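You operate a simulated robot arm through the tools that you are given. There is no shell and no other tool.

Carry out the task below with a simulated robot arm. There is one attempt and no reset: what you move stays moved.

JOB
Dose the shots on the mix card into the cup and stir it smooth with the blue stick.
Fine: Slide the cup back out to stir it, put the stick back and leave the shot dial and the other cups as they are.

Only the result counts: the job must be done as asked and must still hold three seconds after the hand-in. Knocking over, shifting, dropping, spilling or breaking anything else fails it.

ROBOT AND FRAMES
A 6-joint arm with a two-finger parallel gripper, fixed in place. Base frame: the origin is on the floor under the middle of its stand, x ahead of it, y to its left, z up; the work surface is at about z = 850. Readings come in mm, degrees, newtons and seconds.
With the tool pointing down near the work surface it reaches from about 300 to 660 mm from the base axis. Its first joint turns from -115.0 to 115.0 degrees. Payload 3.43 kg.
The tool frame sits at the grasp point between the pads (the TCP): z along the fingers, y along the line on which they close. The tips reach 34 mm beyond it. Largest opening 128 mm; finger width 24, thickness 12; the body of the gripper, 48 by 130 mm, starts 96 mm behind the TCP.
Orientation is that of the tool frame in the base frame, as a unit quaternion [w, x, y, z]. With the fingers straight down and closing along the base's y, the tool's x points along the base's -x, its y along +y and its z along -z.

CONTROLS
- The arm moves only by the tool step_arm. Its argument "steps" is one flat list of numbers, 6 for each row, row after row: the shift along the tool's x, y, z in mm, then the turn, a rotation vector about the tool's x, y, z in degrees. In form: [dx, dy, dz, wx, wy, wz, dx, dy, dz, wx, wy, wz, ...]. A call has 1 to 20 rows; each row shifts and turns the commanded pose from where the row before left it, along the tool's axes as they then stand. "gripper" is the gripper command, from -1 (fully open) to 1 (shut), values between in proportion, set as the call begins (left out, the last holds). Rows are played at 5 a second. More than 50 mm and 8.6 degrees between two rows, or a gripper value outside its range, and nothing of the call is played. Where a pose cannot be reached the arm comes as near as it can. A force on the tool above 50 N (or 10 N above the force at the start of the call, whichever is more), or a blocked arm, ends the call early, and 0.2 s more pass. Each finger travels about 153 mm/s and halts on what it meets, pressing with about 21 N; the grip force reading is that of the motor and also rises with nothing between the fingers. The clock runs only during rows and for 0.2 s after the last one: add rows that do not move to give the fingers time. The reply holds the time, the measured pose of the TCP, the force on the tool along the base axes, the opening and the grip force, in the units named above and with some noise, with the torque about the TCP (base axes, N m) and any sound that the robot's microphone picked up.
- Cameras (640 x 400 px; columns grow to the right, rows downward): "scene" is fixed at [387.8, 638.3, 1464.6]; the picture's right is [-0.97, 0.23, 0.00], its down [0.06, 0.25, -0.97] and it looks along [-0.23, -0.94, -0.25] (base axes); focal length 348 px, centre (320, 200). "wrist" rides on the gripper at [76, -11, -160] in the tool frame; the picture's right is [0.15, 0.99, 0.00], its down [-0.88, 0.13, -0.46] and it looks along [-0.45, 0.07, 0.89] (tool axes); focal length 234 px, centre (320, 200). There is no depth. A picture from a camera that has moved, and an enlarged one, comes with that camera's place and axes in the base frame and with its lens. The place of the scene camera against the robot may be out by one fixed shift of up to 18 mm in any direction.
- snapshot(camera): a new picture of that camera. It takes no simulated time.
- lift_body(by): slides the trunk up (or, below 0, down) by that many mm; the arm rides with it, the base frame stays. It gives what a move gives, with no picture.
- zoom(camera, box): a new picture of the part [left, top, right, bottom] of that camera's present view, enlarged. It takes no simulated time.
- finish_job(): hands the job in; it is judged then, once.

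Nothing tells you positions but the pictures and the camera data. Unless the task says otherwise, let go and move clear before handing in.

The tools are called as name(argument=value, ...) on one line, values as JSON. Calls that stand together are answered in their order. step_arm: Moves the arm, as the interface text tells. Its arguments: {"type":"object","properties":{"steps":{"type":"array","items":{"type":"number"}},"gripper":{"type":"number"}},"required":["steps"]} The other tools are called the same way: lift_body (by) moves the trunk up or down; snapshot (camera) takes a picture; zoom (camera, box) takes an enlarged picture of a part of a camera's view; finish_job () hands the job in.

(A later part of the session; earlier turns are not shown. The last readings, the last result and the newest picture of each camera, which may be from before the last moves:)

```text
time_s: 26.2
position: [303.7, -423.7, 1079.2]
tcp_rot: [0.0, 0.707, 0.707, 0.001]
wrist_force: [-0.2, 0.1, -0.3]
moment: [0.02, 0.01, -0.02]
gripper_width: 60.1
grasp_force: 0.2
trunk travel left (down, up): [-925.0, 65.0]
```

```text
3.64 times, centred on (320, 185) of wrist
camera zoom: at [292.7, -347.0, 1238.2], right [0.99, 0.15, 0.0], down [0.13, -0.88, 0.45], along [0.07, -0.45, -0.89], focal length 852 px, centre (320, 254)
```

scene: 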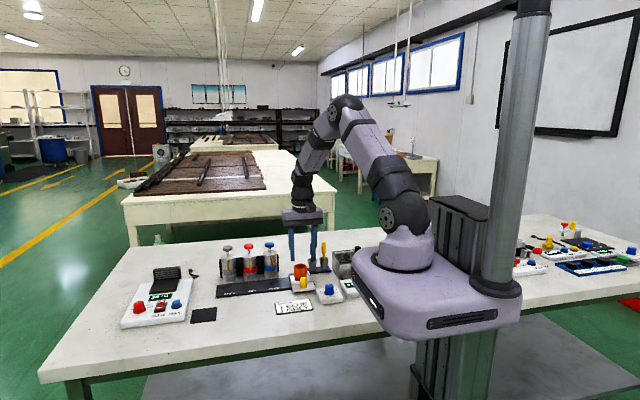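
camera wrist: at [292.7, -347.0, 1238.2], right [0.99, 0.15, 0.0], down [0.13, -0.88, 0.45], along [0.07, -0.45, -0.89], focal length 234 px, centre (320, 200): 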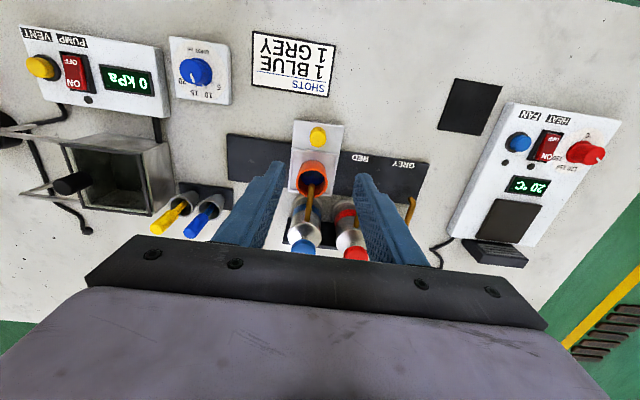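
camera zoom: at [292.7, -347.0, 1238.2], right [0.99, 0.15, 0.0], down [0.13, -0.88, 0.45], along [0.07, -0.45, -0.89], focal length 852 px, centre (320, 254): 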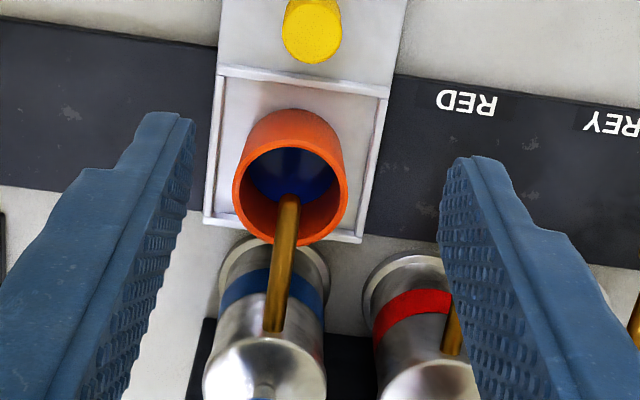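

Blue liquid is in the cup. Descending to grip the knob again.

step_arm(steps=[0, -1, 40, 0, 0, 0, 0, -1, 40, 0, 0, 0, 0, 0, 40, 0, 0, 0, 0, 0, 30, 0, 0, 0, 0, 0, 15, 0, 0, 0, 0, 0, 9, 0, 0, 0, 0, 0, 0, 0, 0, 0, 0, 0, 0, 0, 0, 0], gripper=0.06)

step_arm(steps=[0, 0, 0, 0, 0, 0, 0, 0, 0, 0, 0, 0, 0, 0, 0, 0, 0, 0, 0, 0, 0, 0, 0, 0], gripper=0.7)

```text
time_s: 28.0
position: [302.1, -422.3, 903.8]
tcp_rot: [0.0, 0.707, 0.707, 0.0]
wrist_force: [-0.4, 0.0, 0.0]
moment: [0.01, 0.02, 0.03]
gripper_width: 60.4
grasp_force: 0.1
trunk travel left (down, up): [-925.0, 65.0]
```

```text
time_s: 29.0
position: [301.4, -421.6, 905.0]
tcp_rot: [0.001, 0.707, 0.708, 0.0]
wrist_force: [-3.6, 0.2, -2.0]
moment: [-0.07, -0.55, -0.04]
gripper_width: 23.8
grasp_force: 45.3
trunk travel left (down, up): [-925.0, 65.0]
```

Gripped. Sliding gently toward grey.

step_arm(steps=[0, 2, 0, 0, 0, 0, 0, 4, 0, 0, 0, 0, 0, 6, 0, 0, 0, 0, 0, 6, 0, 0, 0, 0, 0, 6, 0, 0, 0, 0, 0, 6, 0, 0, 0, 0, 0, 6, 0, 0, 0, 0, 0, 6, 0, 0, 0, 0, 0, 6, 0, 0, 0, 0, 0, 6, 0, 0, 0, 0, 0, 6, 0, 0, 0, 0, 0, 6, 0, 0, 0, 0, 0, 4, 0, 0, 0, 0, 0, 2, 0, 0, 0, 0, 0, 0, 0, 0, 0, 0])

```text
time_s: 32.2
position: [374.1, -422.0, 905.3]
tcp_rot: [-0.001, 0.707, 0.707, 0.001]
wrist_force: [1.7, 4.0, -2.8]
moment: [1.43, -0.81, 0.11]
gripper_width: 23.3
grasp_force: 44.8
trunk travel left (down, up): [-925.0, 65.0]
```

step_arm(steps=[0, 2, 0, 0, 0, 0, 0, 4, 0, 0, 0, 0, 0, 6, 0, 0, 0, 0, 0, 6, 0, 0, 0, 0, 0, 6, 0, 0, 0, 0, 0, 6, 0, 0, 0, 0, 0, 6, 0, 0, 0, 0, 0, 6, 0, 0, 0, 0, 0, 6, 0, 0, 0, 0, 0, 6, 0, 0, 0, 0, 0, 6, 0, 0, 0, 0, 0, 6, 0, 0, 0, 0, 0, 4, 0, 0, 0, 0, 0, 2, 0, 0, 0, 0, 0, 0, 0, 0, 0, 0])

zoom(camera="scene", box=[200, 230, 300, 310])

```text
time_s: 35.4
position: [446.1, -421.5, 904.7]
tcp_rot: [-0.001, 0.707, 0.707, 0.0]
wrist_force: [1.0, 5.5, -13.9]
moment: [0.28, -0.92, -0.01]
gripper_width: 23.6
grasp_force: 45.2
trunk travel left (down, up): [-925.0, 65.0]
```

```text
5.00 times, centred on (250, 270) of scene
camera zoom: at [387.8, 638.3, 1464.6], right [-0.97, 0.23, 0.0], down [0.06, 0.25, -0.97], along [-0.23, -0.94, -0.25], focal length 1742 px, centre (670, -150)
```

zoom: 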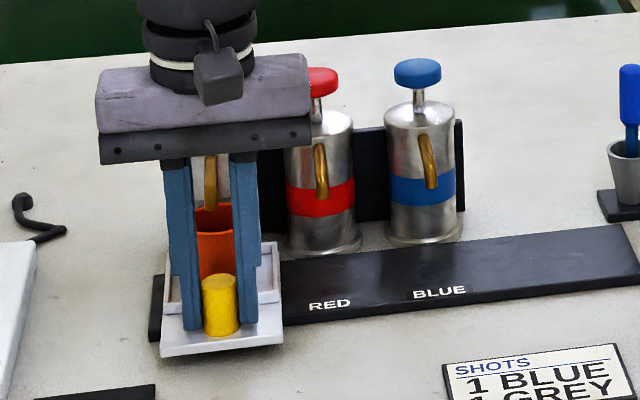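

The cup seems about 5 mm short of the grey spout. Moving 5 mm more, then releasing to check.

step_arm(steps=[0, 2.5, 0, 0, 0, 0, 0, 2.5, 0, 0, 0, 0, 0, 0, 0, 0, 0, 0])

step_arm(steps=[0, 0, 0, 0, 0, 0, 0, 0, 0, 0, 0, 0, 0, 0, -30, 0, 0, 0, 0, 0, -40, 0, 0, 0, 0, 0, -40, 0, 0, 0, 0, 0, -40, 0, 0, 0, 0, 0, 0, 0, 0, 0], gripper=0.06)

snapshot(camera="wrist")

zoom(camera="wrist", box=[270, 130, 370, 240])

zoom(camera="scene", box=[210, 235, 260, 295])

```text
time_s: 36.2
position: [449.6, -423.0, 904.7]
tcp_rot: [-0.002, 0.707, 0.707, 0.0]
wrist_force: [-0.2, 5.2, -11.1]
moment: [1.14, -0.76, 0.06]
gripper_width: 23.9
grasp_force: 44.9
trunk travel left (down, up): [-925.0, 65.0]
```

```text
time_s: 37.8
position: [449.6, -422.3, 1055.8]
tcp_rot: [0.0, 0.707, 0.707, 0.0]
wrist_force: [0.1, 1.1, 0.4]
moment: [0.02, 0.01, -0.06]
gripper_width: 60.4
grasp_force: 0.1
trunk travel left (down, up): [-925.0, 65.0]
```

```text
taken
camera wrist: at [438.9, -347.5, 1214.1], right [0.99, 0.15, 0.0], down [0.13, -0.88, 0.46], along [0.07, -0.45, -0.89], focal length 234 px, centre (320, 200)
```

wrist: 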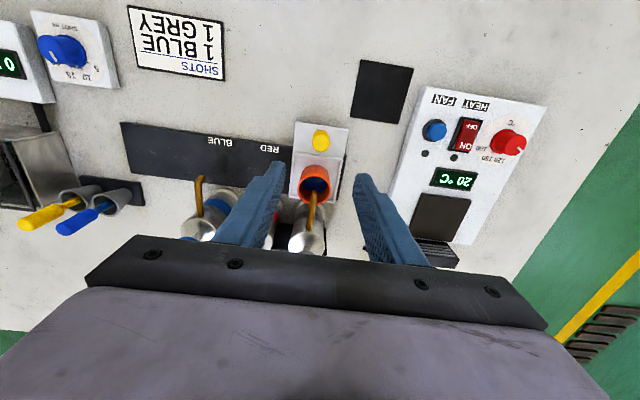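

```text
3.64 times, centred on (320, 185) of wrist
camera zoom: at [438.9, -347.5, 1214.1], right [0.99, 0.15, 0.0], down [0.13, -0.88, 0.46], along [0.07, -0.45, -0.89], focal length 852 px, centre (320, 254)
```

zoom: 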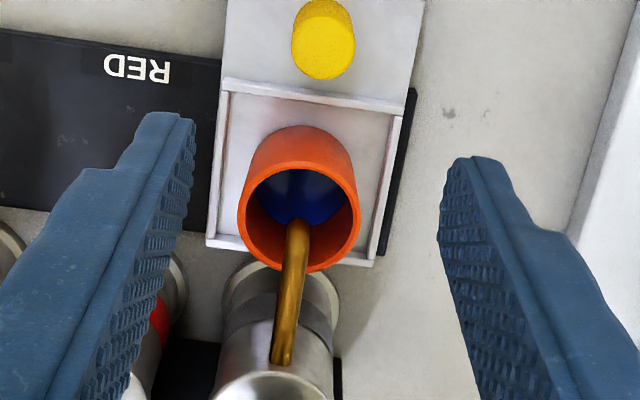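

```text
6.67 times, centred on (235, 265) of scene
camera zoom: at [387.8, 638.3, 1464.6], right [-0.97, 0.23, 0.0], down [0.06, 0.25, -0.97], along [-0.23, -0.94, -0.25], focal length 2323 px, centre (887, -233)
```

zoom: 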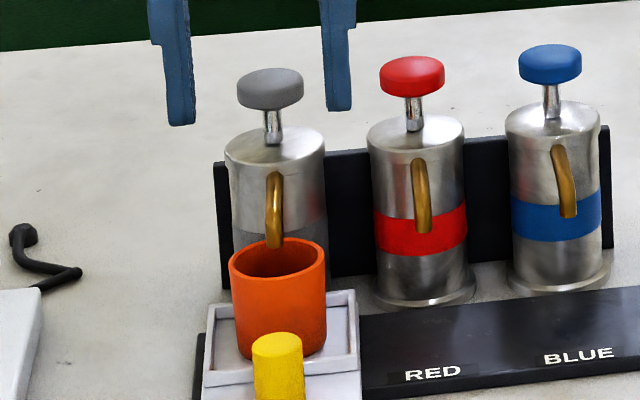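

The cup is centred under the grey spout within about 1 mm. I'll go up, close the fingers and tilt 35° to reach the grey plunger at ≈(451,-560).

step_arm(steps=[0, 0, -35, 0, 0, 0, 0, 0, -15, 0, 0, 0, 0, 0, 0, 0, -7, 0, 0, 0, 0, 0, -7, 0, 0, 0, 0, 0, -7, 0, 0, 0, 0, 0, -7, 0, 0, 0, 0, 0, -7, 0, 0, 0, 0, 0, 0, 0, 0, 0, 0, 0, 0, 0], gripper=1)

```text
time_s: 39.8
position: [450.5, -422.6, 1105.2]
tcp_rot: [0.212, 0.675, 0.674, -0.213]
wrist_force: [0.2, 0.4, 1.5]
moment: [0.03, -0.01, 0.03]
gripper_width: 0.0
grasp_force: 20.8
trunk travel left (down, up): [-925.0, 65.0]
```

step_arm(steps=[-21.3, 0.1, 25.6, 0, 0, 0, -21.3, 0.1, 25.6, 0, 0, 0, -21.3, 0.1, 25.6, 0, 0, 0, -21.3, 0.1, 25.6, 0, 0, 0, 0, 0, 0, 0, 0, 0])

snapshot(camera="wrist")

zoom(camera="wrist", box=[240, 20, 400, 190])

zoom(camera="scene", box=[200, 210, 270, 295])

```text
time_s: 41.0
position: [450.6, -550.9, 1070.3]
tcp_rot: [0.213, 0.674, 0.675, -0.212]
wrist_force: [0.1, -0.5, -0.8]
moment: [0.02, 0.01, -0.05]
gripper_width: 0.0
grasp_force: 20.6
trunk travel left (down, up): [-925.0, 65.0]
```

```text
taken
camera wrist: at [440.7, -396.4, 1157.2], right [0.99, 0.12, -0.08], down [0.13, -0.46, 0.88], along [0.07, -0.88, -0.47], focal length 234 px, centre (320, 200)
```

wrist: 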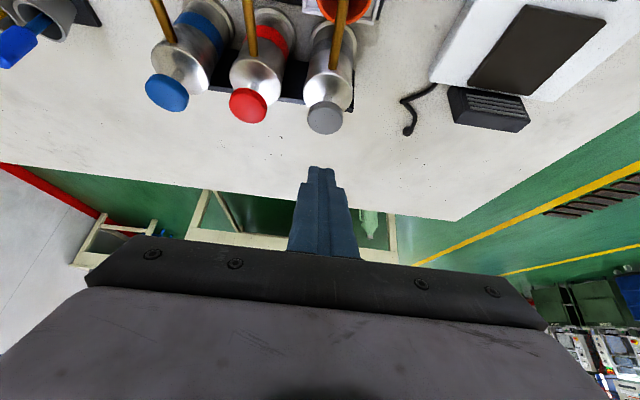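

```text
2.35 times, centred on (320, 105) of wrist
camera zoom: at [440.7, -396.4, 1157.2], right [0.99, 0.12, -0.08], down [0.13, -0.46, 0.88], along [0.07, -0.88, -0.47], focal length 551 px, centre (320, 424)
```

zoom: 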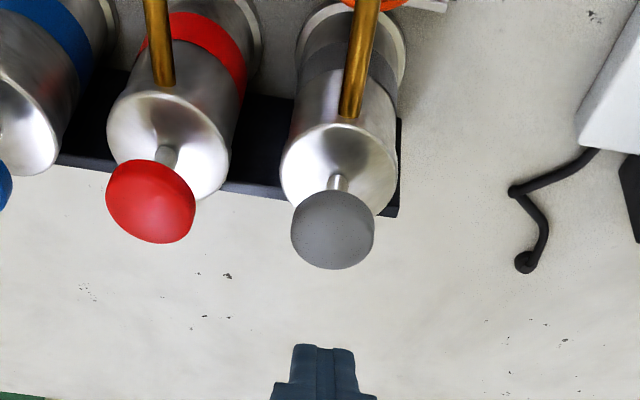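

```text
4.71 times, centred on (235, 252) of scene
camera zoom: at [387.8, 638.3, 1464.6], right [-0.97, 0.23, 0.0], down [0.06, 0.25, -0.97], along [-0.23, -0.94, -0.25], focal length 1640 px, centre (720, -47)
```

zoom: 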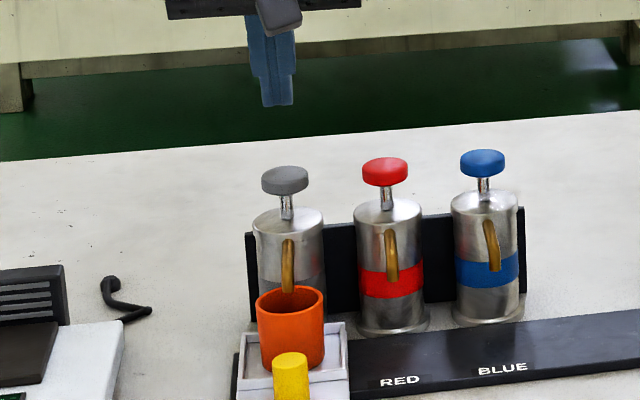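

Aligned with the grey plunger at (451,-560). Lowering to just above contact, then a single steady press.

step_arm(steps=[12.05, 0.2, 17.2, 0, 0, 0, 10, 0, 14.3, 0, 0, 0, 0, 0, 0, 0, 0, 0])

zoom(camera="scene", box=[200, 210, 270, 295])

```text
time_s: 41.8
position: [450.5, -552.3, 1031.1]
tcp_rot: [0.213, 0.675, 0.674, -0.212]
wrist_force: [-0.2, -0.3, 0.5]
moment: [0.01, 0.0, -0.01]
gripper_width: 0.2
grasp_force: 21.4
trunk travel left (down, up): [-925.0, 65.0]
```

```text
4.71 times, centred on (235, 252) of scene
camera zoom: at [387.8, 638.3, 1464.6], right [-0.97, 0.23, 0.0], down [0.06, 0.25, -0.97], along [-0.23, -0.94, -0.25], focal length 1640 px, centre (720, -47)
```

zoom: 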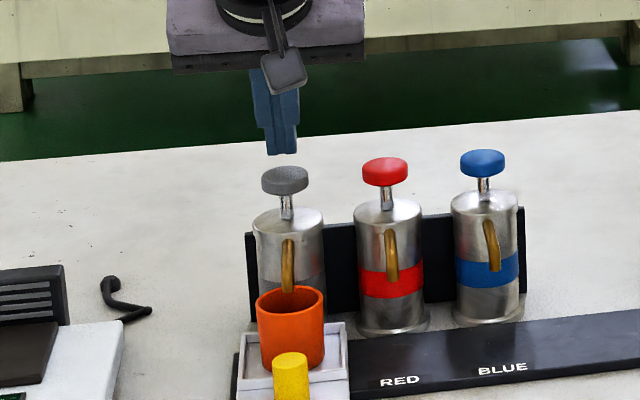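

step_arm(steps=[1.72, 0, 2.46, 0, 0, 0, 1.72, 0, 2.46, 0, 0, 0, 1.72, 0, 2.46, 0, 0, 0, 1.72, 0, 2.46, 0, 0, 0, 1.72, 0, 2.46, 0, 0, 0, 1.72, 0, 2.46, 0, 0, 0, 1.72, 0, 2.46, 0, 0, 0, 1.72, 0, 2.46, 0, 0, 0])

zoom(camera="scene", box=[200, 210, 270, 295])

```text
time_s: 43.6
position: [450.0, -551.0, 1009.5]
tcp_rot: [0.214, 0.674, 0.674, -0.213]
wrist_force: [-0.3, 1.7, 6.3]
moment: [0.02, 0.02, 0.07]
gripper_width: 0.1
grasp_force: 20.7
trunk travel left (down, up): [-925.0, 65.0]
```

```text
4.71 times, centred on (235, 252) of scene
camera zoom: at [387.8, 638.3, 1464.6], right [-0.97, 0.23, 0.0], down [0.06, 0.25, -0.97], along [-0.23, -0.94, -0.25], focal length 1640 px, centre (720, -47)
```

zoom: 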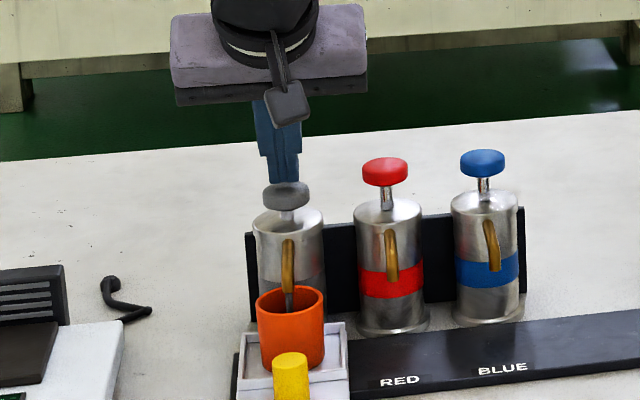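

Grey is flowing into the cup. Continuing to the bottom of the stroke.

step_arm(steps=[1.72, 0, 2.46, 0, 0, 0, 1.72, 0, 2.46, 0, 0, 0, 1.15, 0, 1.64, 0, 0, 0])

zoom(camera="scene", box=[200, 210, 270, 295])

```text
time_s: 44.4
position: [450.2, -551.6, 1002.1]
tcp_rot: [0.215, 0.674, 0.674, -0.212]
wrist_force: [1.9, 2.0, 12.7]
moment: [0.01, -0.09, -0.05]
gripper_width: 0.0
grasp_force: 20.9
trunk travel left (down, up): [-925.0, 65.0]
```

```text
4.71 times, centred on (235, 252) of scene
camera zoom: at [387.8, 638.3, 1464.6], right [-0.97, 0.23, 0.0], down [0.06, 0.25, -0.97], along [-0.23, -0.94, -0.25], focal length 1640 px, centre (720, -47)
```

zoom: 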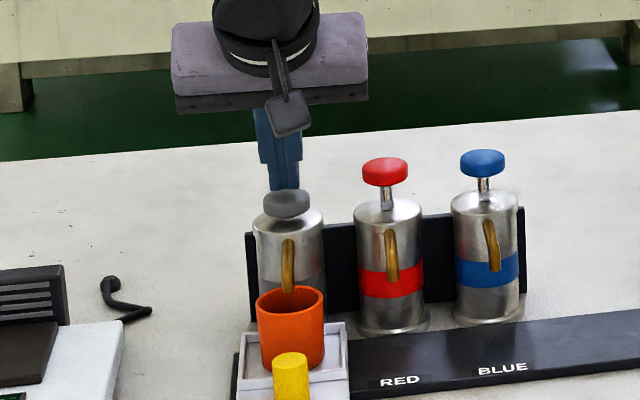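

step_arm(steps=[1.15, 0, 1.64, 0, 0, 0, 0.57, 0, 0.82, 0, 0, 0, 0, 0, 0, 0, 0, 0, 0, 0, 0, 0, 0, 0])

zoom(camera="scene", box=[200, 210, 270, 295])

```text
time_s: 45.4
position: [450.2, -549.3, 1002.3]
tcp_rot: [0.216, 0.674, 0.673, -0.213]
wrist_force: [3.3, 4.1, 24.3]
moment: [-0.05, -0.12, 0.16]
gripper_width: 0.0
grasp_force: 21.5
trunk travel left (down, up): [-925.0, 65.0]
```

```text
4.71 times, centred on (235, 252) of scene
camera zoom: at [387.8, 638.3, 1464.6], right [-0.97, 0.23, 0.0], down [0.06, 0.25, -0.97], along [-0.23, -0.94, -0.25], focal length 1640 px, centre (720, -47)
```

zoom: 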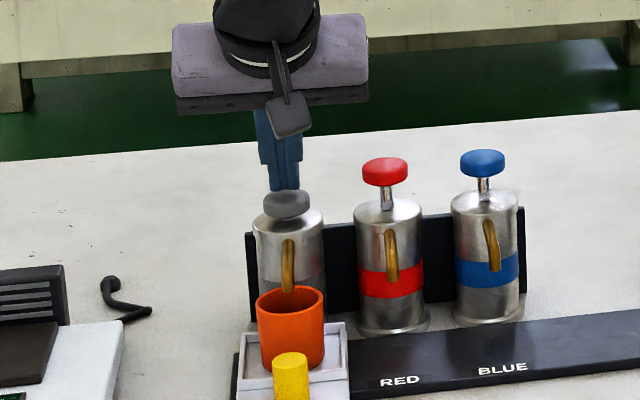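

Bottomed at 24 N and the stream has ended. Releasing straight up.

step_arm(steps=[-17.2, 0, -24.6, 0, 0, 0, -17.2, 0, -24.6, 0, 0, 0, -17.2, 0, -24.6, 0, 0, 0, 0, 0, 0, 0, 0, 0, 0, 0, 0, 0, 0, 0])

zoom(camera="scene", box=[200, 210, 270, 295])

```text
time_s: 46.6
position: [450.1, -550.8, 1086.5]
tcp_rot: [0.212, 0.674, 0.675, -0.212]
wrist_force: [-0.1, -0.3, 0.7]
moment: [0.03, 0.02, 0.0]
gripper_width: 0.1
grasp_force: 20.9
trunk travel left (down, up): [-925.0, 65.0]
```

```text
4.71 times, centred on (235, 252) of scene
camera zoom: at [387.8, 638.3, 1464.6], right [-0.97, 0.23, 0.0], down [0.06, 0.25, -0.97], along [-0.23, -0.94, -0.25], focal length 1640 px, centre (720, -47)
```

zoom: 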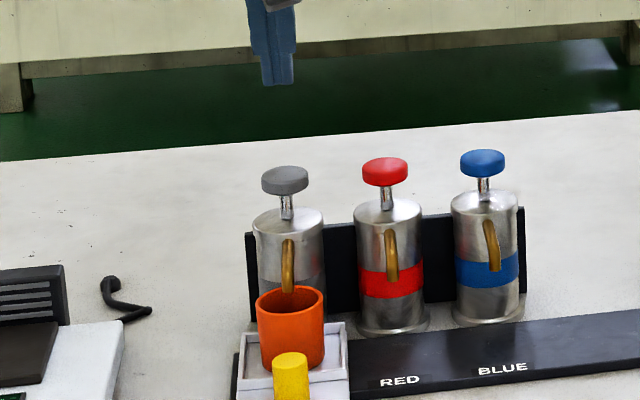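

Both shots are in. I'll return over the knob, straighten the tool and reopen.

step_arm(steps=[26.3, 0, -18.45, 0, 0, 0, 26.3, 0, -18.45, 0, 0, 0, 26.3, 0, -18.45, 0, 0, 0, 26.3, 0, -18.45, 0, 0, 0, 0, 0, 0, 0, 7, 0, 0, 0, 0, 0, 7, 0, 0, 0, 0, 0, 7, 0, 0, 0, 0, 0, 7, 0, 0, 0, 0, 0, 7, 0, 0, 0, 0, 0, 0, 0, 0, 0, 0, 0, 0, 0], gripper=0.06)

snapshot(camera="wrist")

zoom(camera="wrist", box=[270, 120, 370, 230])

```text
time_s: 49.0
position: [450.4, -423.2, 1087.5]
tcp_rot: [-0.001, 0.707, 0.707, 0.001]
wrist_force: [0.5, 0.3, 0.8]
moment: [0.03, 0.0, -0.01]
gripper_width: 60.1
grasp_force: 0.0
trunk travel left (down, up): [-925.0, 65.0]
```

```text
taken
camera wrist: at [439.9, -347.3, 1245.7], right [0.99, 0.15, 0.0], down [0.13, -0.88, 0.45], along [0.07, -0.45, -0.89], focal length 234 px, centre (320, 200)
```

wrist: 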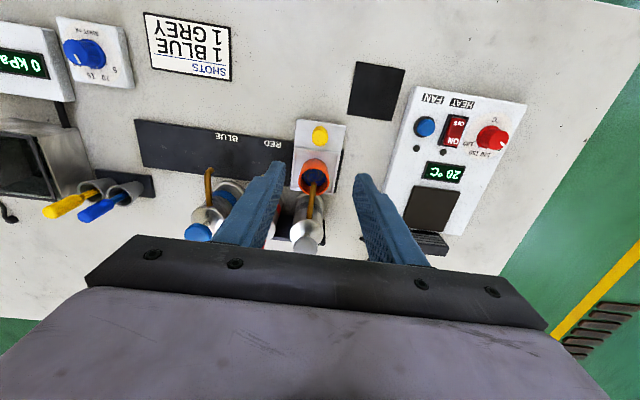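

```text
3.64 times, centred on (320, 175) of wrist
camera zoom: at [439.9, -347.3, 1245.7], right [0.99, 0.15, 0.0], down [0.13, -0.88, 0.45], along [0.07, -0.45, -0.89], focal length 852 px, centre (320, 291)
```

zoom: 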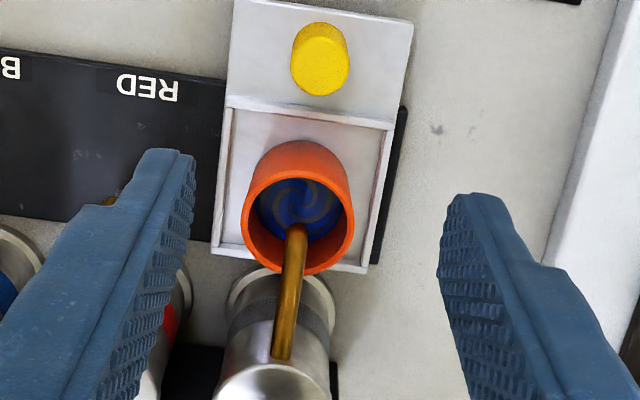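

The cup shows blue with grey swirls, so both shots went in. Descending to grip the knob and slide it back out.

step_arm(steps=[0, 0.3, 40, 0, 0, 0, 0, 0, 40, 0, 0, 0, 0, 0, 40, 0, 0, 0, 0, 0, 35, 0, 0, 0, 0, 0, 18, 0, 0, 0, 0, 0, 9, 0, 0, 0, 0, 0, 0, 0, 0, 0, 0, 0, 0, 0, 0, 0], gripper=0.06)

step_arm(steps=[0, 0, 0, 0, 0, 0, 0, 0, 0, 0, 0, 0, 0, 0, 0, 0, 0, 0, 0, 0, 0, 0, 0, 0], gripper=0.7)

```text
time_s: 50.8
position: [450.9, -423.2, 903.3]
tcp_rot: [0.0, 0.707, 0.707, 0.0]
wrist_force: [-0.5, 0.2, 0.1]
moment: [0.0, 0.01, 0.0]
gripper_width: 60.2
grasp_force: 0.1
trunk travel left (down, up): [-925.0, 65.0]
```

```text
time_s: 51.8
position: [449.7, -422.6, 904.3]
tcp_rot: [0.0, 0.707, 0.708, 0.0]
wrist_force: [2.1, -2.3, -1.6]
moment: [0.15, 0.51, -0.09]
gripper_width: 23.5
grasp_force: 44.7
trunk travel left (down, up): [-925.0, 65.0]
```

step_arm(steps=[0, -2, 0, 0, 0, 0, 0, -4, 0, 0, 0, 0, 0, -7, 0, 0, 0, 0, 0, -7, 0, 0, 0, 0, 0, -7, 0, 0, 0, 0, 0, -7, 0, 0, 0, 0, 0, -7, 0, 0, 0, 0, 0, -7, 0, 0, 0, 0, 0, -7, 0, 0, 0, 0, 0, -7, 0, 0, 0, 0, 0, -7, 0, 0, 0, 0, 0, -7, 0, 0, 0, 0, 0, -7, 0, 0, 0, 0, 0, -7, 0, 0, 0, 0, 0, -7, 0, 0, 0, 0, 0, -7, 0, 0, 0, 0, 0, -7, 0, 0, 0, 0, 0, -7, 0, 0, 0, 0, 0, -4, 0, 0, 0, 0, 0, -2, 0, 0, 0, 0])

```text
time_s: 56.0
position: [327.1, -422.8, 902.7]
tcp_rot: [-0.001, 0.707, 0.707, -0.001]
wrist_force: [0.9, 2.8, -16.7]
moment: [-1.2, -0.99, -0.1]
gripper_width: 23.5
grasp_force: 45.4
trunk travel left (down, up): [-925.0, 65.0]
```

step_arm(steps=[0, -2, 0, 0, 0, 0, 0, -4, 0, 0, 0, 0, 0, -7, 0, 0, 0, 0, 0, -7, 0, 0, 0, 0, 0, -7, 0, 0, 0, 0, 0, -7, 0, 0, 0, 0, 0, -7, 0, 0, 0, 0, 0, -7, 0, 0, 0, 0, 0, -7, 0, 0, 0, 0, 0, -7, 0, 0, 0, 0, 0, -7, 0, 0, 0, 0, 0, -7, 0, 0, 0, 0, 0, -7, 0, 0, 0, 0, 0, -7, 0, 0, 0, 0, 0, -7, 0, 0, 0, 0, 0, -7, 0, 0, 0, 0, 0, -7, 0, 0, 0, 0, 0, -7, 0, 0, 0, 0, 0, -4, 0, 0, 0, 0, 0, -2, 0, 0, 0, 0])

zoom(camera="scene", box=[260, 220, 360, 300])

```text
time_s: 60.2
position: [201.8, -423.0, 904.0]
tcp_rot: [-0.001, 0.707, 0.707, 0.001]
wrist_force: [-1.3, 5.4, -20.4]
moment: [-0.62, -0.85, -0.04]
gripper_width: 23.3
grasp_force: 45.6
trunk travel left (down, up): [-925.0, 65.0]
```

```text
5.00 times, centred on (310, 260) of scene
camera zoom: at [387.8, 638.3, 1464.6], right [-0.97, 0.23, 0.0], down [0.06, 0.25, -0.97], along [-0.23, -0.94, -0.25], focal length 1742 px, centre (370, -100)
```

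zoom: 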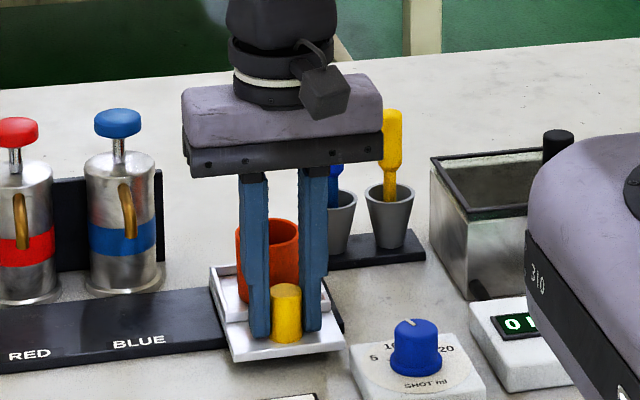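

Nearly at the start position, about 3 mm short compared to the first picture. I'll nudge it the rest, then release.

step_arm(steps=[0, -1.5, 0, 0, 0, 0, 0, -1.5, 0, 0, 0, 0, 0, 0, 0, 0, 0, 0])

zoom(camera="scene", box=[260, 220, 360, 300])

```text
time_s: 61.0
position: [199.8, -424.9, 903.8]
tcp_rot: [-0.001, 0.708, 0.707, 0.0]
wrist_force: [2.0, 6.0, -23.7]
moment: [-0.48, -0.91, -0.03]
gripper_width: 23.6
grasp_force: 44.9
trunk travel left (down, up): [-925.0, 65.0]
```

```text
5.00 times, centred on (310, 260) of scene
camera zoom: at [387.8, 638.3, 1464.6], right [-0.97, 0.23, 0.0], down [0.06, 0.25, -0.97], along [-0.23, -0.94, -0.25], focal length 1742 px, centre (370, -100)
```

zoom: 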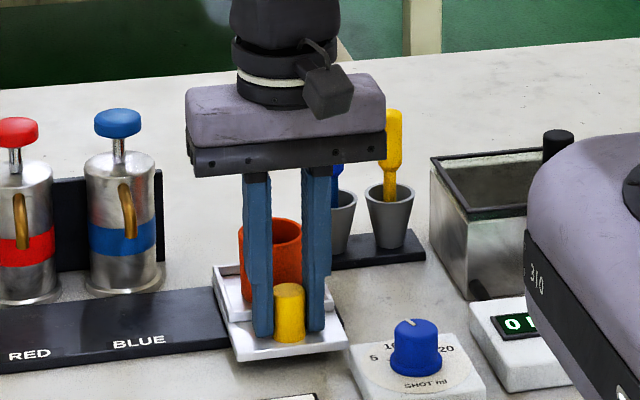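

The sled matches its start position. I'll relieve the vertical preload, release and rise.

step_arm(steps=[0, 0, 1, 0, 0, 0, 0, 0, 0, 0, 0, 0])

step_arm(steps=[0, 0, 0, 0, 0, 0, 0, 0, 0, 0, 0, 0, 0, 0, -20, 0, 0, 0, 0, 0, -40, 0, 0, 0, 0, 0, -45, 0, 0, 0, 0, 0, -45, 0, 0, 0, 0, 0, -45, 0, 0, 0, 0, 0, 0, 0, 0, 0], gripper=0.06)

snapshot(camera="wrist")

zoom(camera="wrist", box=[200, 100, 380, 240])

```text
time_s: 61.6
position: [200.1, -423.1, 904.2]
tcp_rot: [-0.001, 0.707, 0.708, 0.0]
wrist_force: [3.2, 4.8, -10.1]
moment: [1.48, -0.81, 0.07]
gripper_width: 23.7
grasp_force: 44.8
trunk travel left (down, up): [-925.0, 65.0]
```

```text
time_s: 63.4
position: [198.7, -421.5, 1097.8]
tcp_rot: [0.0, 0.707, 0.707, 0.0]
wrist_force: [0.5, -1.0, 0.6]
moment: [0.02, 0.01, 0.0]
gripper_width: 60.5
grasp_force: 0.0
trunk travel left (down, up): [-925.0, 65.0]
```

```text
taken
camera wrist: at [188.4, -346.1, 1257.2], right [0.99, 0.15, 0.0], down [0.13, -0.88, 0.45], along [0.07, -0.45, -0.89], focal length 234 px, centre (320, 200)
```

wrist: 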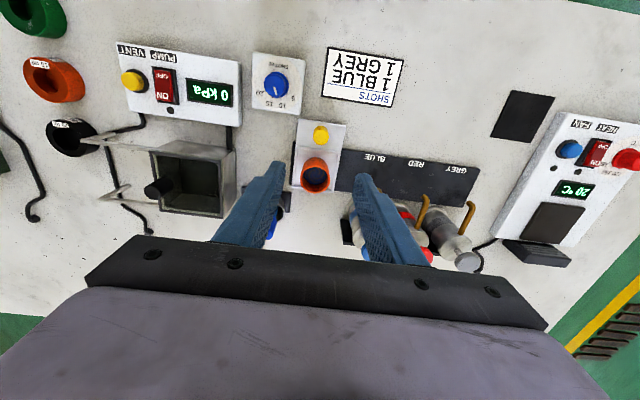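

```text
2.86 times, centred on (290, 170) of wrist
camera zoom: at [188.4, -346.1, 1257.2], right [0.99, 0.15, 0.0], down [0.13, -0.88, 0.45], along [0.07, -0.45, -0.89], focal length 669 px, centre (406, 286)
```

zoom: 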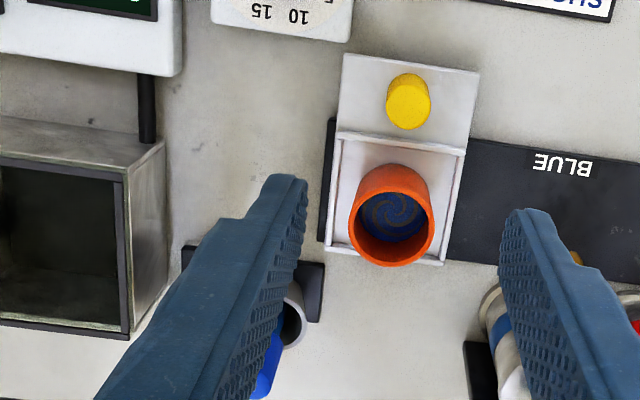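

The cup holds unmixed swirls. Next comes the blue stick at ≈(139,-564). I'll turn the tool back to close along y, away from the yellow stick, and go above it.

step_arm(steps=[0, 0, 0, 0, 0, -7.5, 0, 0, 0, 0, 0, -7.5, 0, 0, 0, 0, 0, -7.5, 0, 0, 0, 0, 0, -7.5, 0, 0, 0, 0, 0, -7.5, 0, 0, 0, 0, 0, -7.5, 0, 0, 0, 0, 0, -7.5, 0, 0, 0, 0, 0, -7.5, 0, 0, 0, 0, 0, -7.5, 0, 0, 0, 0, 0, -7.5, 0, 0, 0, 0, 0, -7.5, 0, 0, 0, 0, 0, -7.5, 15, -35.75, 0, 0, 0, 0, 15, -35.75, 0, 0, 0, 0, 15, -35.75, 0, 0, 0, 0, 15, -35.75, 0, 0, 0, 0, 0, 0, 0, 0, 0, 0], gripper=0.06)

snapshot(camera="wrist")

zoom(camera="wrist", box=[240, 110, 400, 230])

```text
time_s: 67.0
position: [139.5, -565.1, 1099.6]
tcp_rot: [0.0, 0.001, 1.0, 0.001]
wrist_force: [0.4, 0.2, 0.0]
moment: [0.01, 0.0, 0.0]
gripper_width: 60.3
grasp_force: 0.0
trunk travel left (down, up): [-925.0, 65.0]
```

```text
taken
camera wrist: at [65.4, -576.2, 1258.1], right [-0.15, 0.99, 0.0], down [0.88, 0.13, 0.46], along [0.45, 0.07, -0.89], focal length 234 px, centre (320, 200)
```

wrist: 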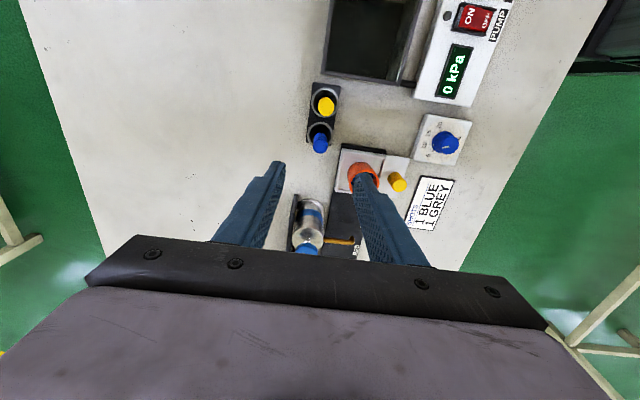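

```text
3.33 times, centred on (320, 170) of wrist
camera zoom: at [65.4, -576.2, 1258.1], right [-0.15, 0.99, 0.0], down [0.88, 0.13, 0.46], along [0.45, 0.07, -0.89], focal length 781 px, centre (320, 300)
```

zoom: 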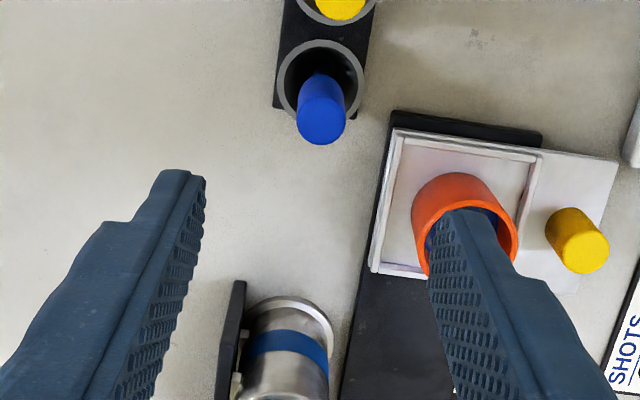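

The stick is vertical and centred under the TCP. Descending to grasp its handle at z≈942.

step_arm(steps=[0, 0, 40, 0, 0, 0, 0, 0, 40, 0, 0, 0, 0, 0, 40, 0, 0, 0, 0, 0, 25, 0, 0, 0, 0, 0, 12, 0, 0, 0, 0, 0, 0, 0, 0, 0, 0, 0, 0, 0, 0, 0], gripper=0.06)

zoom(camera="scene", box=[270, 210, 350, 280])

snapshot(camera="wrist")

```text
time_s: 68.6
position: [139.5, -565.9, 942.4]
tcp_rot: [-0.001, 0.0, 1.0, 0.0]
wrist_force: [-0.2, -0.4, -0.2]
moment: [0.01, 0.03, 0.0]
gripper_width: 60.3
grasp_force: 0.0
trunk travel left (down, up): [-925.0, 65.0]
```

```text
5.71 times, centred on (310, 245) of scene
camera zoom: at [387.8, 638.3, 1464.6], right [-0.97, 0.23, 0.0], down [0.06, 0.25, -0.97], along [-0.23, -0.94, -0.25], focal length 1991 px, centre (377, -57)
```

zoom: 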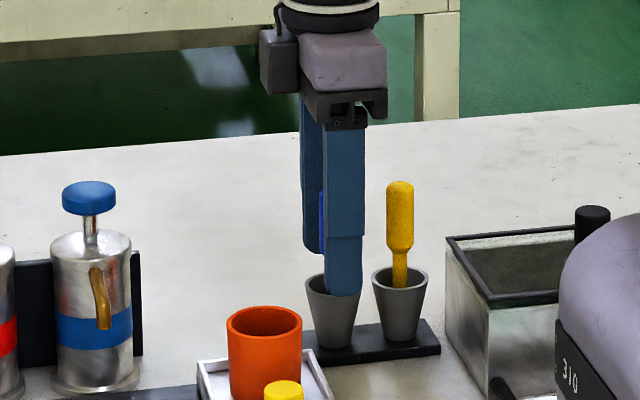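

```text
taken
camera wrist: at [64.1, -577.3, 1101.3], right [-0.15, 0.99, 0.0], down [0.88, 0.13, 0.46], along [0.45, 0.07, -0.89], focal length 234 px, centre (320, 200)
```

wrist: 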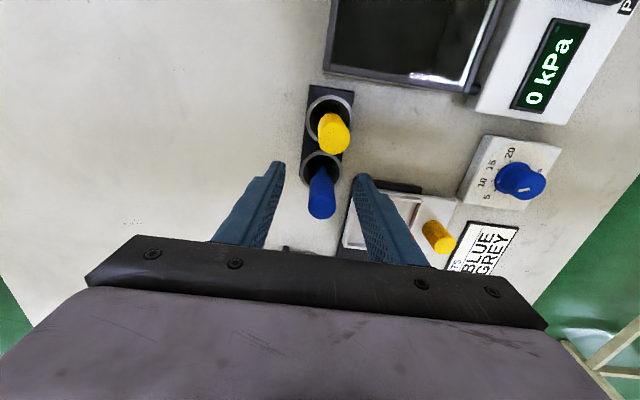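

The fingers straddle the blue handle. Closing on it.

step_arm(steps=[0, 0, 0, 0, 0, 0, 0, 0, 0, 0, 0, 0, 0, 0, 0, 0, 0, 0, 0, 0, 0, 0, 0, 0], gripper=0.9)

zoom(camera="scene", box=[270, 210, 350, 280])

```text
time_s: 69.6
position: [138.1, -566.6, 942.6]
tcp_rot: [0.0, 0.0, 1.0, 0.0]
wrist_force: [-0.2, 0.5, 0.6]
moment: [0.03, 0.01, 0.0]
gripper_width: 17.9
grasp_force: 21.4
trunk travel left (down, up): [-925.0, 65.0]
```

```text
5.71 times, centred on (310, 245) of scene
camera zoom: at [387.8, 638.3, 1464.6], right [-0.97, 0.23, 0.0], down [0.06, 0.25, -0.97], along [-0.23, -0.94, -0.25], focal length 1991 px, centre (377, -57)
```

zoom: 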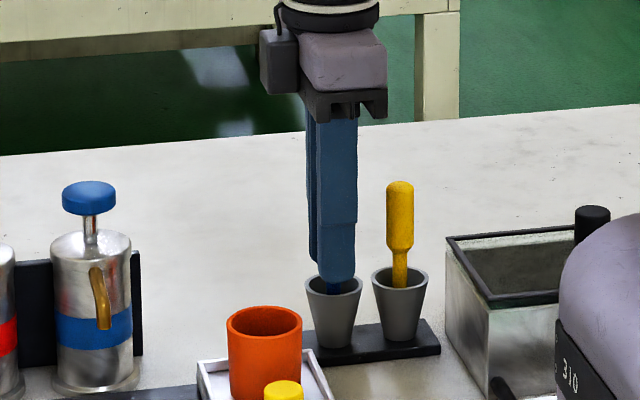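

The stick is gripped at 17.9 mm. Lifting it straight up out of the holder.

step_arm(steps=[0, 0, -10, 0, 0, 0, 0, 0, -20, 0, 0, 0, 0, 0, -20, 0, 0, 0, 0, 0, -20, 0, 0, 0, 0, 0, -15, 0, 0, 0, 0, 0, -10, 0, 0, 0, 0, 0, 0, 0, 0, 0])

zoom(camera="scene", box=[270, 200, 350, 280])

snapshot(camera="wrist")

```text
time_s: 71.2
position: [139.6, -565.4, 1037.3]
tcp_rot: [0.0, 0.001, 1.0, -0.001]
wrist_force: [0.1, -0.2, -0.2]
moment: [-0.03, 0.0, -0.01]
gripper_width: 17.7
grasp_force: 21.1
trunk travel left (down, up): [-925.0, 65.0]
```

```text
5.00 times, centred on (310, 240) of scene
camera zoom: at [387.8, 638.3, 1464.6], right [-0.97, 0.23, 0.0], down [0.06, 0.25, -0.97], along [-0.23, -0.94, -0.25], focal length 1742 px, centre (370, 0)
```

zoom: 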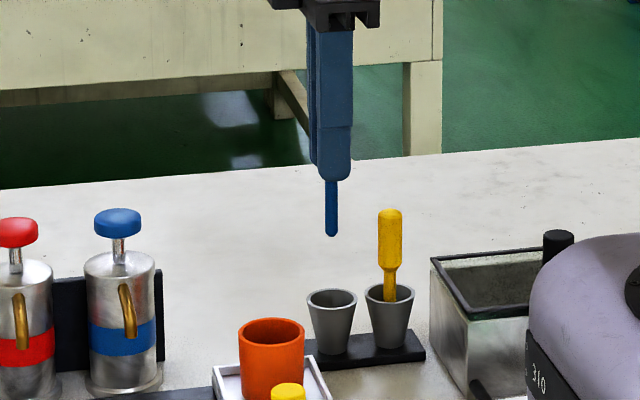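

```text
taken
camera wrist: at [64.0, -576.4, 1195.6], right [-0.15, 0.99, 0.0], down [0.88, 0.13, 0.46], along [0.45, 0.07, -0.89], focal length 234 px, centre (320, 200)
```

wrist: 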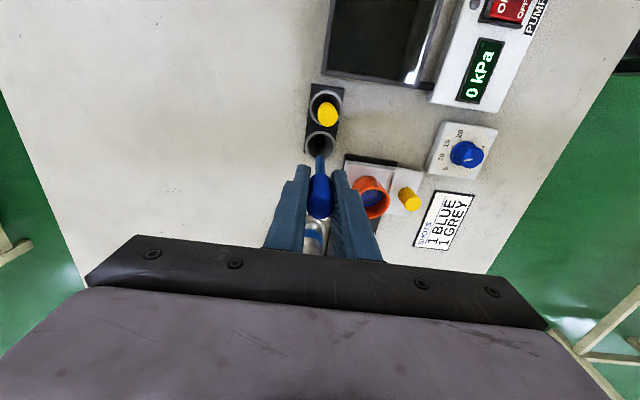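

The stick is out, its tip about 78 mm below the TCP. I'll measure the cup centre again from here.

zoom(camera="wrist", box=[280, 130, 440, 230])

```text
4.00 times, centred on (360, 180) of wrist
camera zoom: at [64.0, -576.4, 1195.6], right [-0.15, 0.99, 0.0], down [0.88, 0.13, 0.46], along [0.45, 0.07, -0.89], focal length 937 px, centre (160, 280)
```

zoom: 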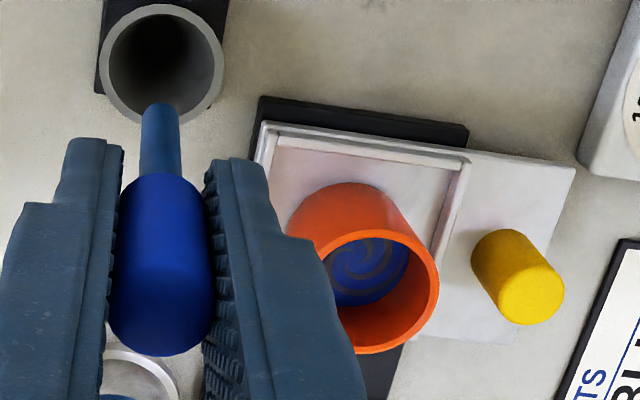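

step_arm(steps=[-20, 27, 0, 0, 0, 0, -20, 27, 0, 0, 0, 0, -21, 27, 0, 0, 0, 0, 0, 0, 0, 0, 0, 0, 0, 0, 0, 0, 0, 0])

zoom(camera="wrist", box=[250, 110, 410, 230])

zoom(camera="scene", box=[265, 210, 345, 290])

```text
time_s: 72.4
position: [200.6, -487.0, 1035.4]
tcp_rot: [0.0, 0.0, 1.0, 0.0]
wrist_force: [0.1, 0.2, -0.6]
moment: [-0.02, 0.01, 0.01]
gripper_width: 17.8
grasp_force: 21.3
trunk travel left (down, up): [-925.0, 65.0]
```

```text
3.33 times, centred on (330, 170) of wrist
camera zoom: at [125.7, -497.4, 1194.3], right [-0.15, 0.99, 0.0], down [0.88, 0.13, 0.46], along [0.45, 0.07, -0.89], focal length 781 px, centre (287, 300)
```

zoom: 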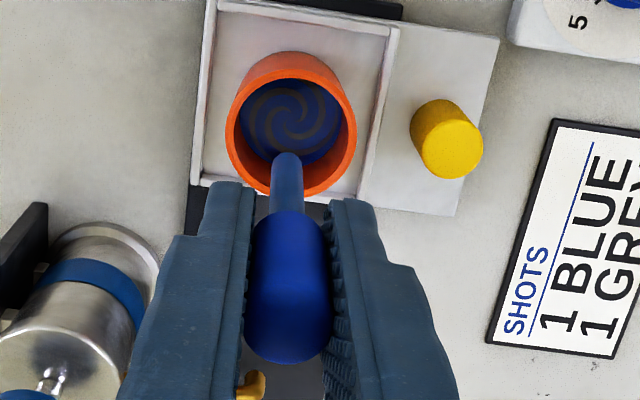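

```text
5.00 times, centred on (305, 250) of scene
camera zoom: at [387.8, 638.3, 1464.6], right [-0.97, 0.23, 0.0], down [0.06, 0.25, -0.97], along [-0.23, -0.94, -0.25], focal length 1742 px, centre (395, -50)
```

zoom: 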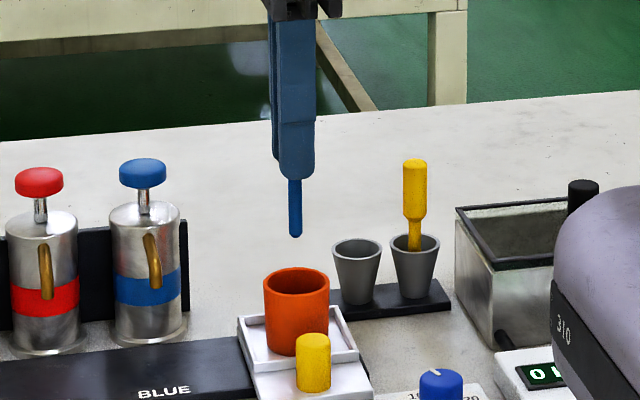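

Stick and cup are aligned in x, with the cup centre about 2 mm toward +y. I'll shift and lower the stick into the cup carefully.

step_arm(steps=[0, 2, 20, 0, 0, 0, 0, 0, 20, 0, 0, 0, 0, 0, 10, 0, 0, 0, 0, 0, 10, 0, 0, 0, 0, 0, 5, 0, 0, 0, 0, 0, 0, 0, 0, 0])

zoom(camera="wrist", box=[250, 110, 410, 230])

zoom(camera="scene", box=[265, 210, 345, 290])

```text
time_s: 73.8
position: [200.9, -484.1, 970.2]
tcp_rot: [0.0, 0.0, 1.0, -0.001]
wrist_force: [0.1, -0.5, -1.1]
moment: [-0.02, -0.01, -0.02]
gripper_width: 17.9
grasp_force: 20.8
trunk travel left (down, up): [-925.0, 65.0]
```

```text
3.33 times, centred on (330, 170) of wrist
camera zoom: at [125.9, -494.7, 1129.7], right [-0.15, 0.99, 0.0], down [0.88, 0.13, 0.46], along [0.45, 0.07, -0.89], focal length 781 px, centre (287, 300)
```

zoom: 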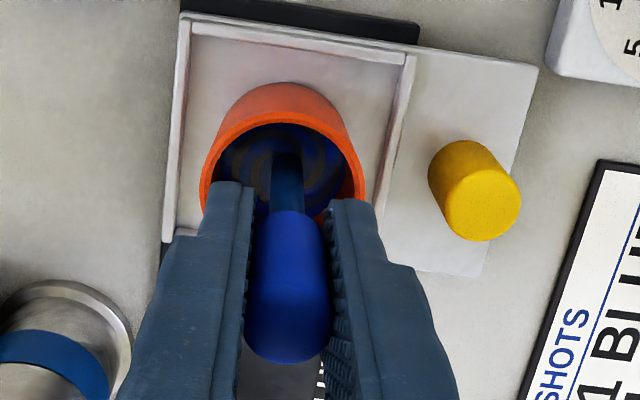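

```text
5.00 times, centred on (305, 250) of scene
camera zoom: at [387.8, 638.3, 1464.6], right [-0.97, 0.23, 0.0], down [0.06, 0.25, -0.97], along [-0.23, -0.94, -0.25], focal length 1742 px, centre (395, -50)
```

zoom: 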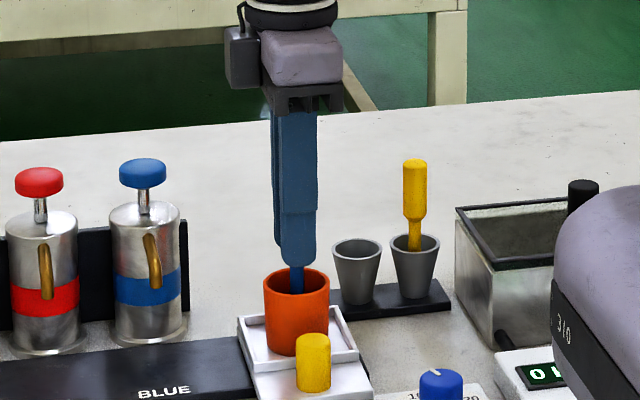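

The stick is inside the cup near its centre. Lowering a bit more into the liquid while watching force.

step_arm(steps=[0, 0, 3, 0, 0, 0, 0, 0, 3, 0, 0, 0, 0, 0, 2, 0, 0, 0, 0, 0, 0, 0, 0, 0])

zoom(camera="wrist", box=[270, 120, 370, 200])

zoom(camera="scene", box=[275, 235, 325, 285])

```text
time_s: 74.8
position: [199.5, -484.1, 963.1]
tcp_rot: [0.0, 0.0, 1.0, 0.0]
wrist_force: [-0.8, -0.3, -0.5]
moment: [0.02, 0.02, -0.01]
gripper_width: 17.7
grasp_force: 21.0
trunk travel left (down, up): [-925.0, 65.0]
```

```text
5.00 times, centred on (320, 160) of wrist
camera zoom: at [125.9, -494.7, 1122.2], right [-0.15, 0.99, 0.0], down [0.88, 0.13, 0.46], along [0.45, 0.07, -0.89], focal length 1171 px, centre (320, 400)
```

zoom: 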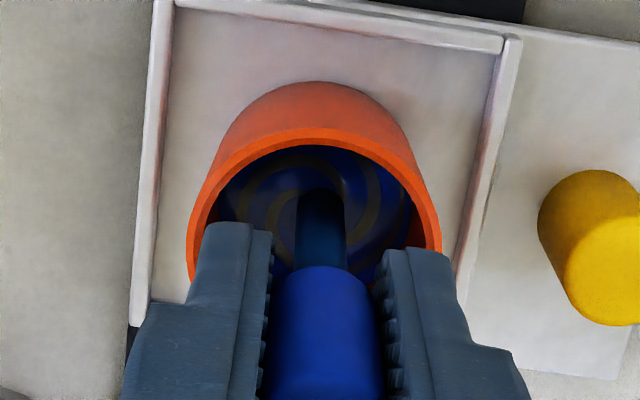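

```text
8.00 times, centred on (300, 260) of scene
camera zoom: at [387.8, 638.3, 1464.6], right [-0.97, 0.23, 0.0], down [0.06, 0.25, -0.97], along [-0.23, -0.94, -0.25], focal length 2788 px, centre (480, -280)
```

zoom: 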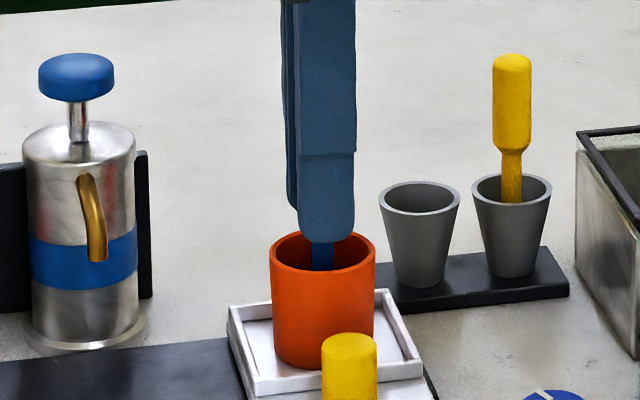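

No contact yet. I'll lower in small steps to get the tip well into the liquid.

step_arm(steps=[0, 0, 1.5, 0, 0, 0, 0, 0, 1.5, 0, 0, 0, 0, 0, 1.5, 0, 0, 0, 0, 0, 0, 0, 0, 0])

zoom(camera="wrist", box=[270, 120, 370, 200])

```text
time_s: 75.8
position: [201.9, -482.5, 958.5]
tcp_rot: [0.0, 0.0, 1.0, 0.0]
wrist_force: [-0.3, -1.0, -0.7]
moment: [0.05, -0.01, 0.0]
gripper_width: 17.8
grasp_force: 20.9
trunk travel left (down, up): [-925.0, 65.0]
```

```text
5.00 times, centred on (320, 160) of wrist
camera zoom: at [125.7, -494.1, 1117.5], right [-0.15, 0.99, 0.0], down [0.88, 0.13, 0.46], along [0.45, 0.07, -0.89], focal length 1171 px, centre (320, 400)
```

zoom: 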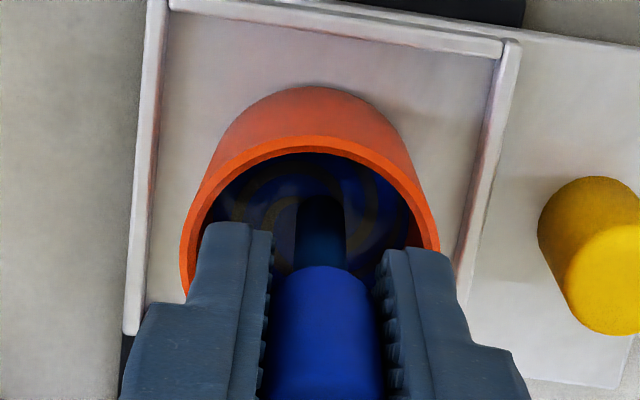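

The stick tip is immersed about 12 mm. I'll start with one gentle circle of 9 mm radius and check the forces.

step_arm(steps=[4.5, -0.5, 0, 0, 0, 0, 4.5, -0.5, 0, 0, 0, 0, -1.719, 5.29, 0, 0, 0, 0, -4.5, 3.27, 0, 0, 0, 0, -5.562, 0, 0, 0, 0, 0, -4.5, -3.27, 0, 0, 0, 0, -1.719, -5.29, 0, 0, 0, 0, 1.719, -5.29, 0, 0, 0, 0, 4.5, -3.27, 0, 0, 0, 0, 5.562, 0, 0, 0, 0, 0, 4.5, 3.27, 0, 0, 0, 0, 1.719, 5.29, 0, 0, 0, 0])

zoom(camera="wrist", box=[270, 110, 370, 200])

zoom(camera="scene", box=[275, 235, 325, 285])

```text
time_s: 78.4
position: [191.8, -484.1, 958.7]
tcp_rot: [0.0, 0.0, 1.0, -0.001]
wrist_force: [0.1, 0.2, -0.6]
moment: [-0.01, -0.01, -0.01]
gripper_width: 17.9
grasp_force: 21.2
trunk travel left (down, up): [-925.0, 65.0]
```

```text
4.44 times, centred on (320, 155) of wrist
camera zoom: at [116.3, -495.3, 1117.6], right [-0.15, 0.99, 0.0], down [0.88, 0.13, 0.46], along [0.45, 0.07, -0.89], focal length 1041 px, centre (320, 400)
```

zoom: 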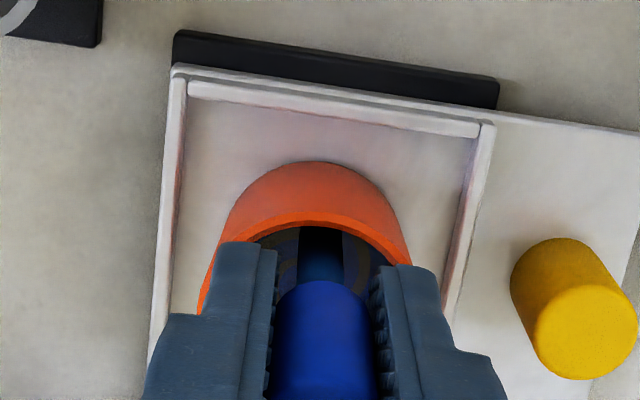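

```text
8.00 times, centred on (300, 260) of scene
camera zoom: at [387.8, 638.3, 1464.6], right [-0.97, 0.23, 0.0], down [0.06, 0.25, -0.97], along [-0.23, -0.94, -0.25], focal length 2788 px, centre (480, -280)
```

zoom: 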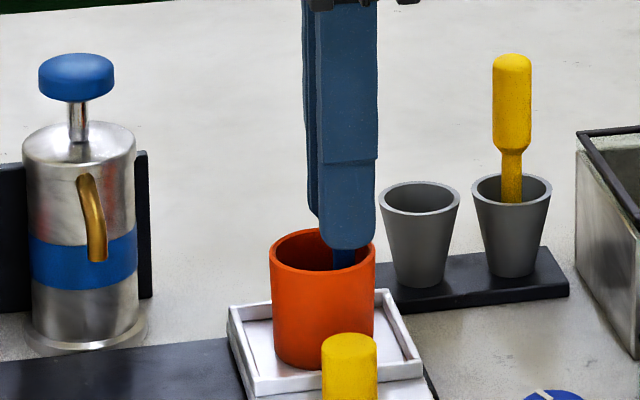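

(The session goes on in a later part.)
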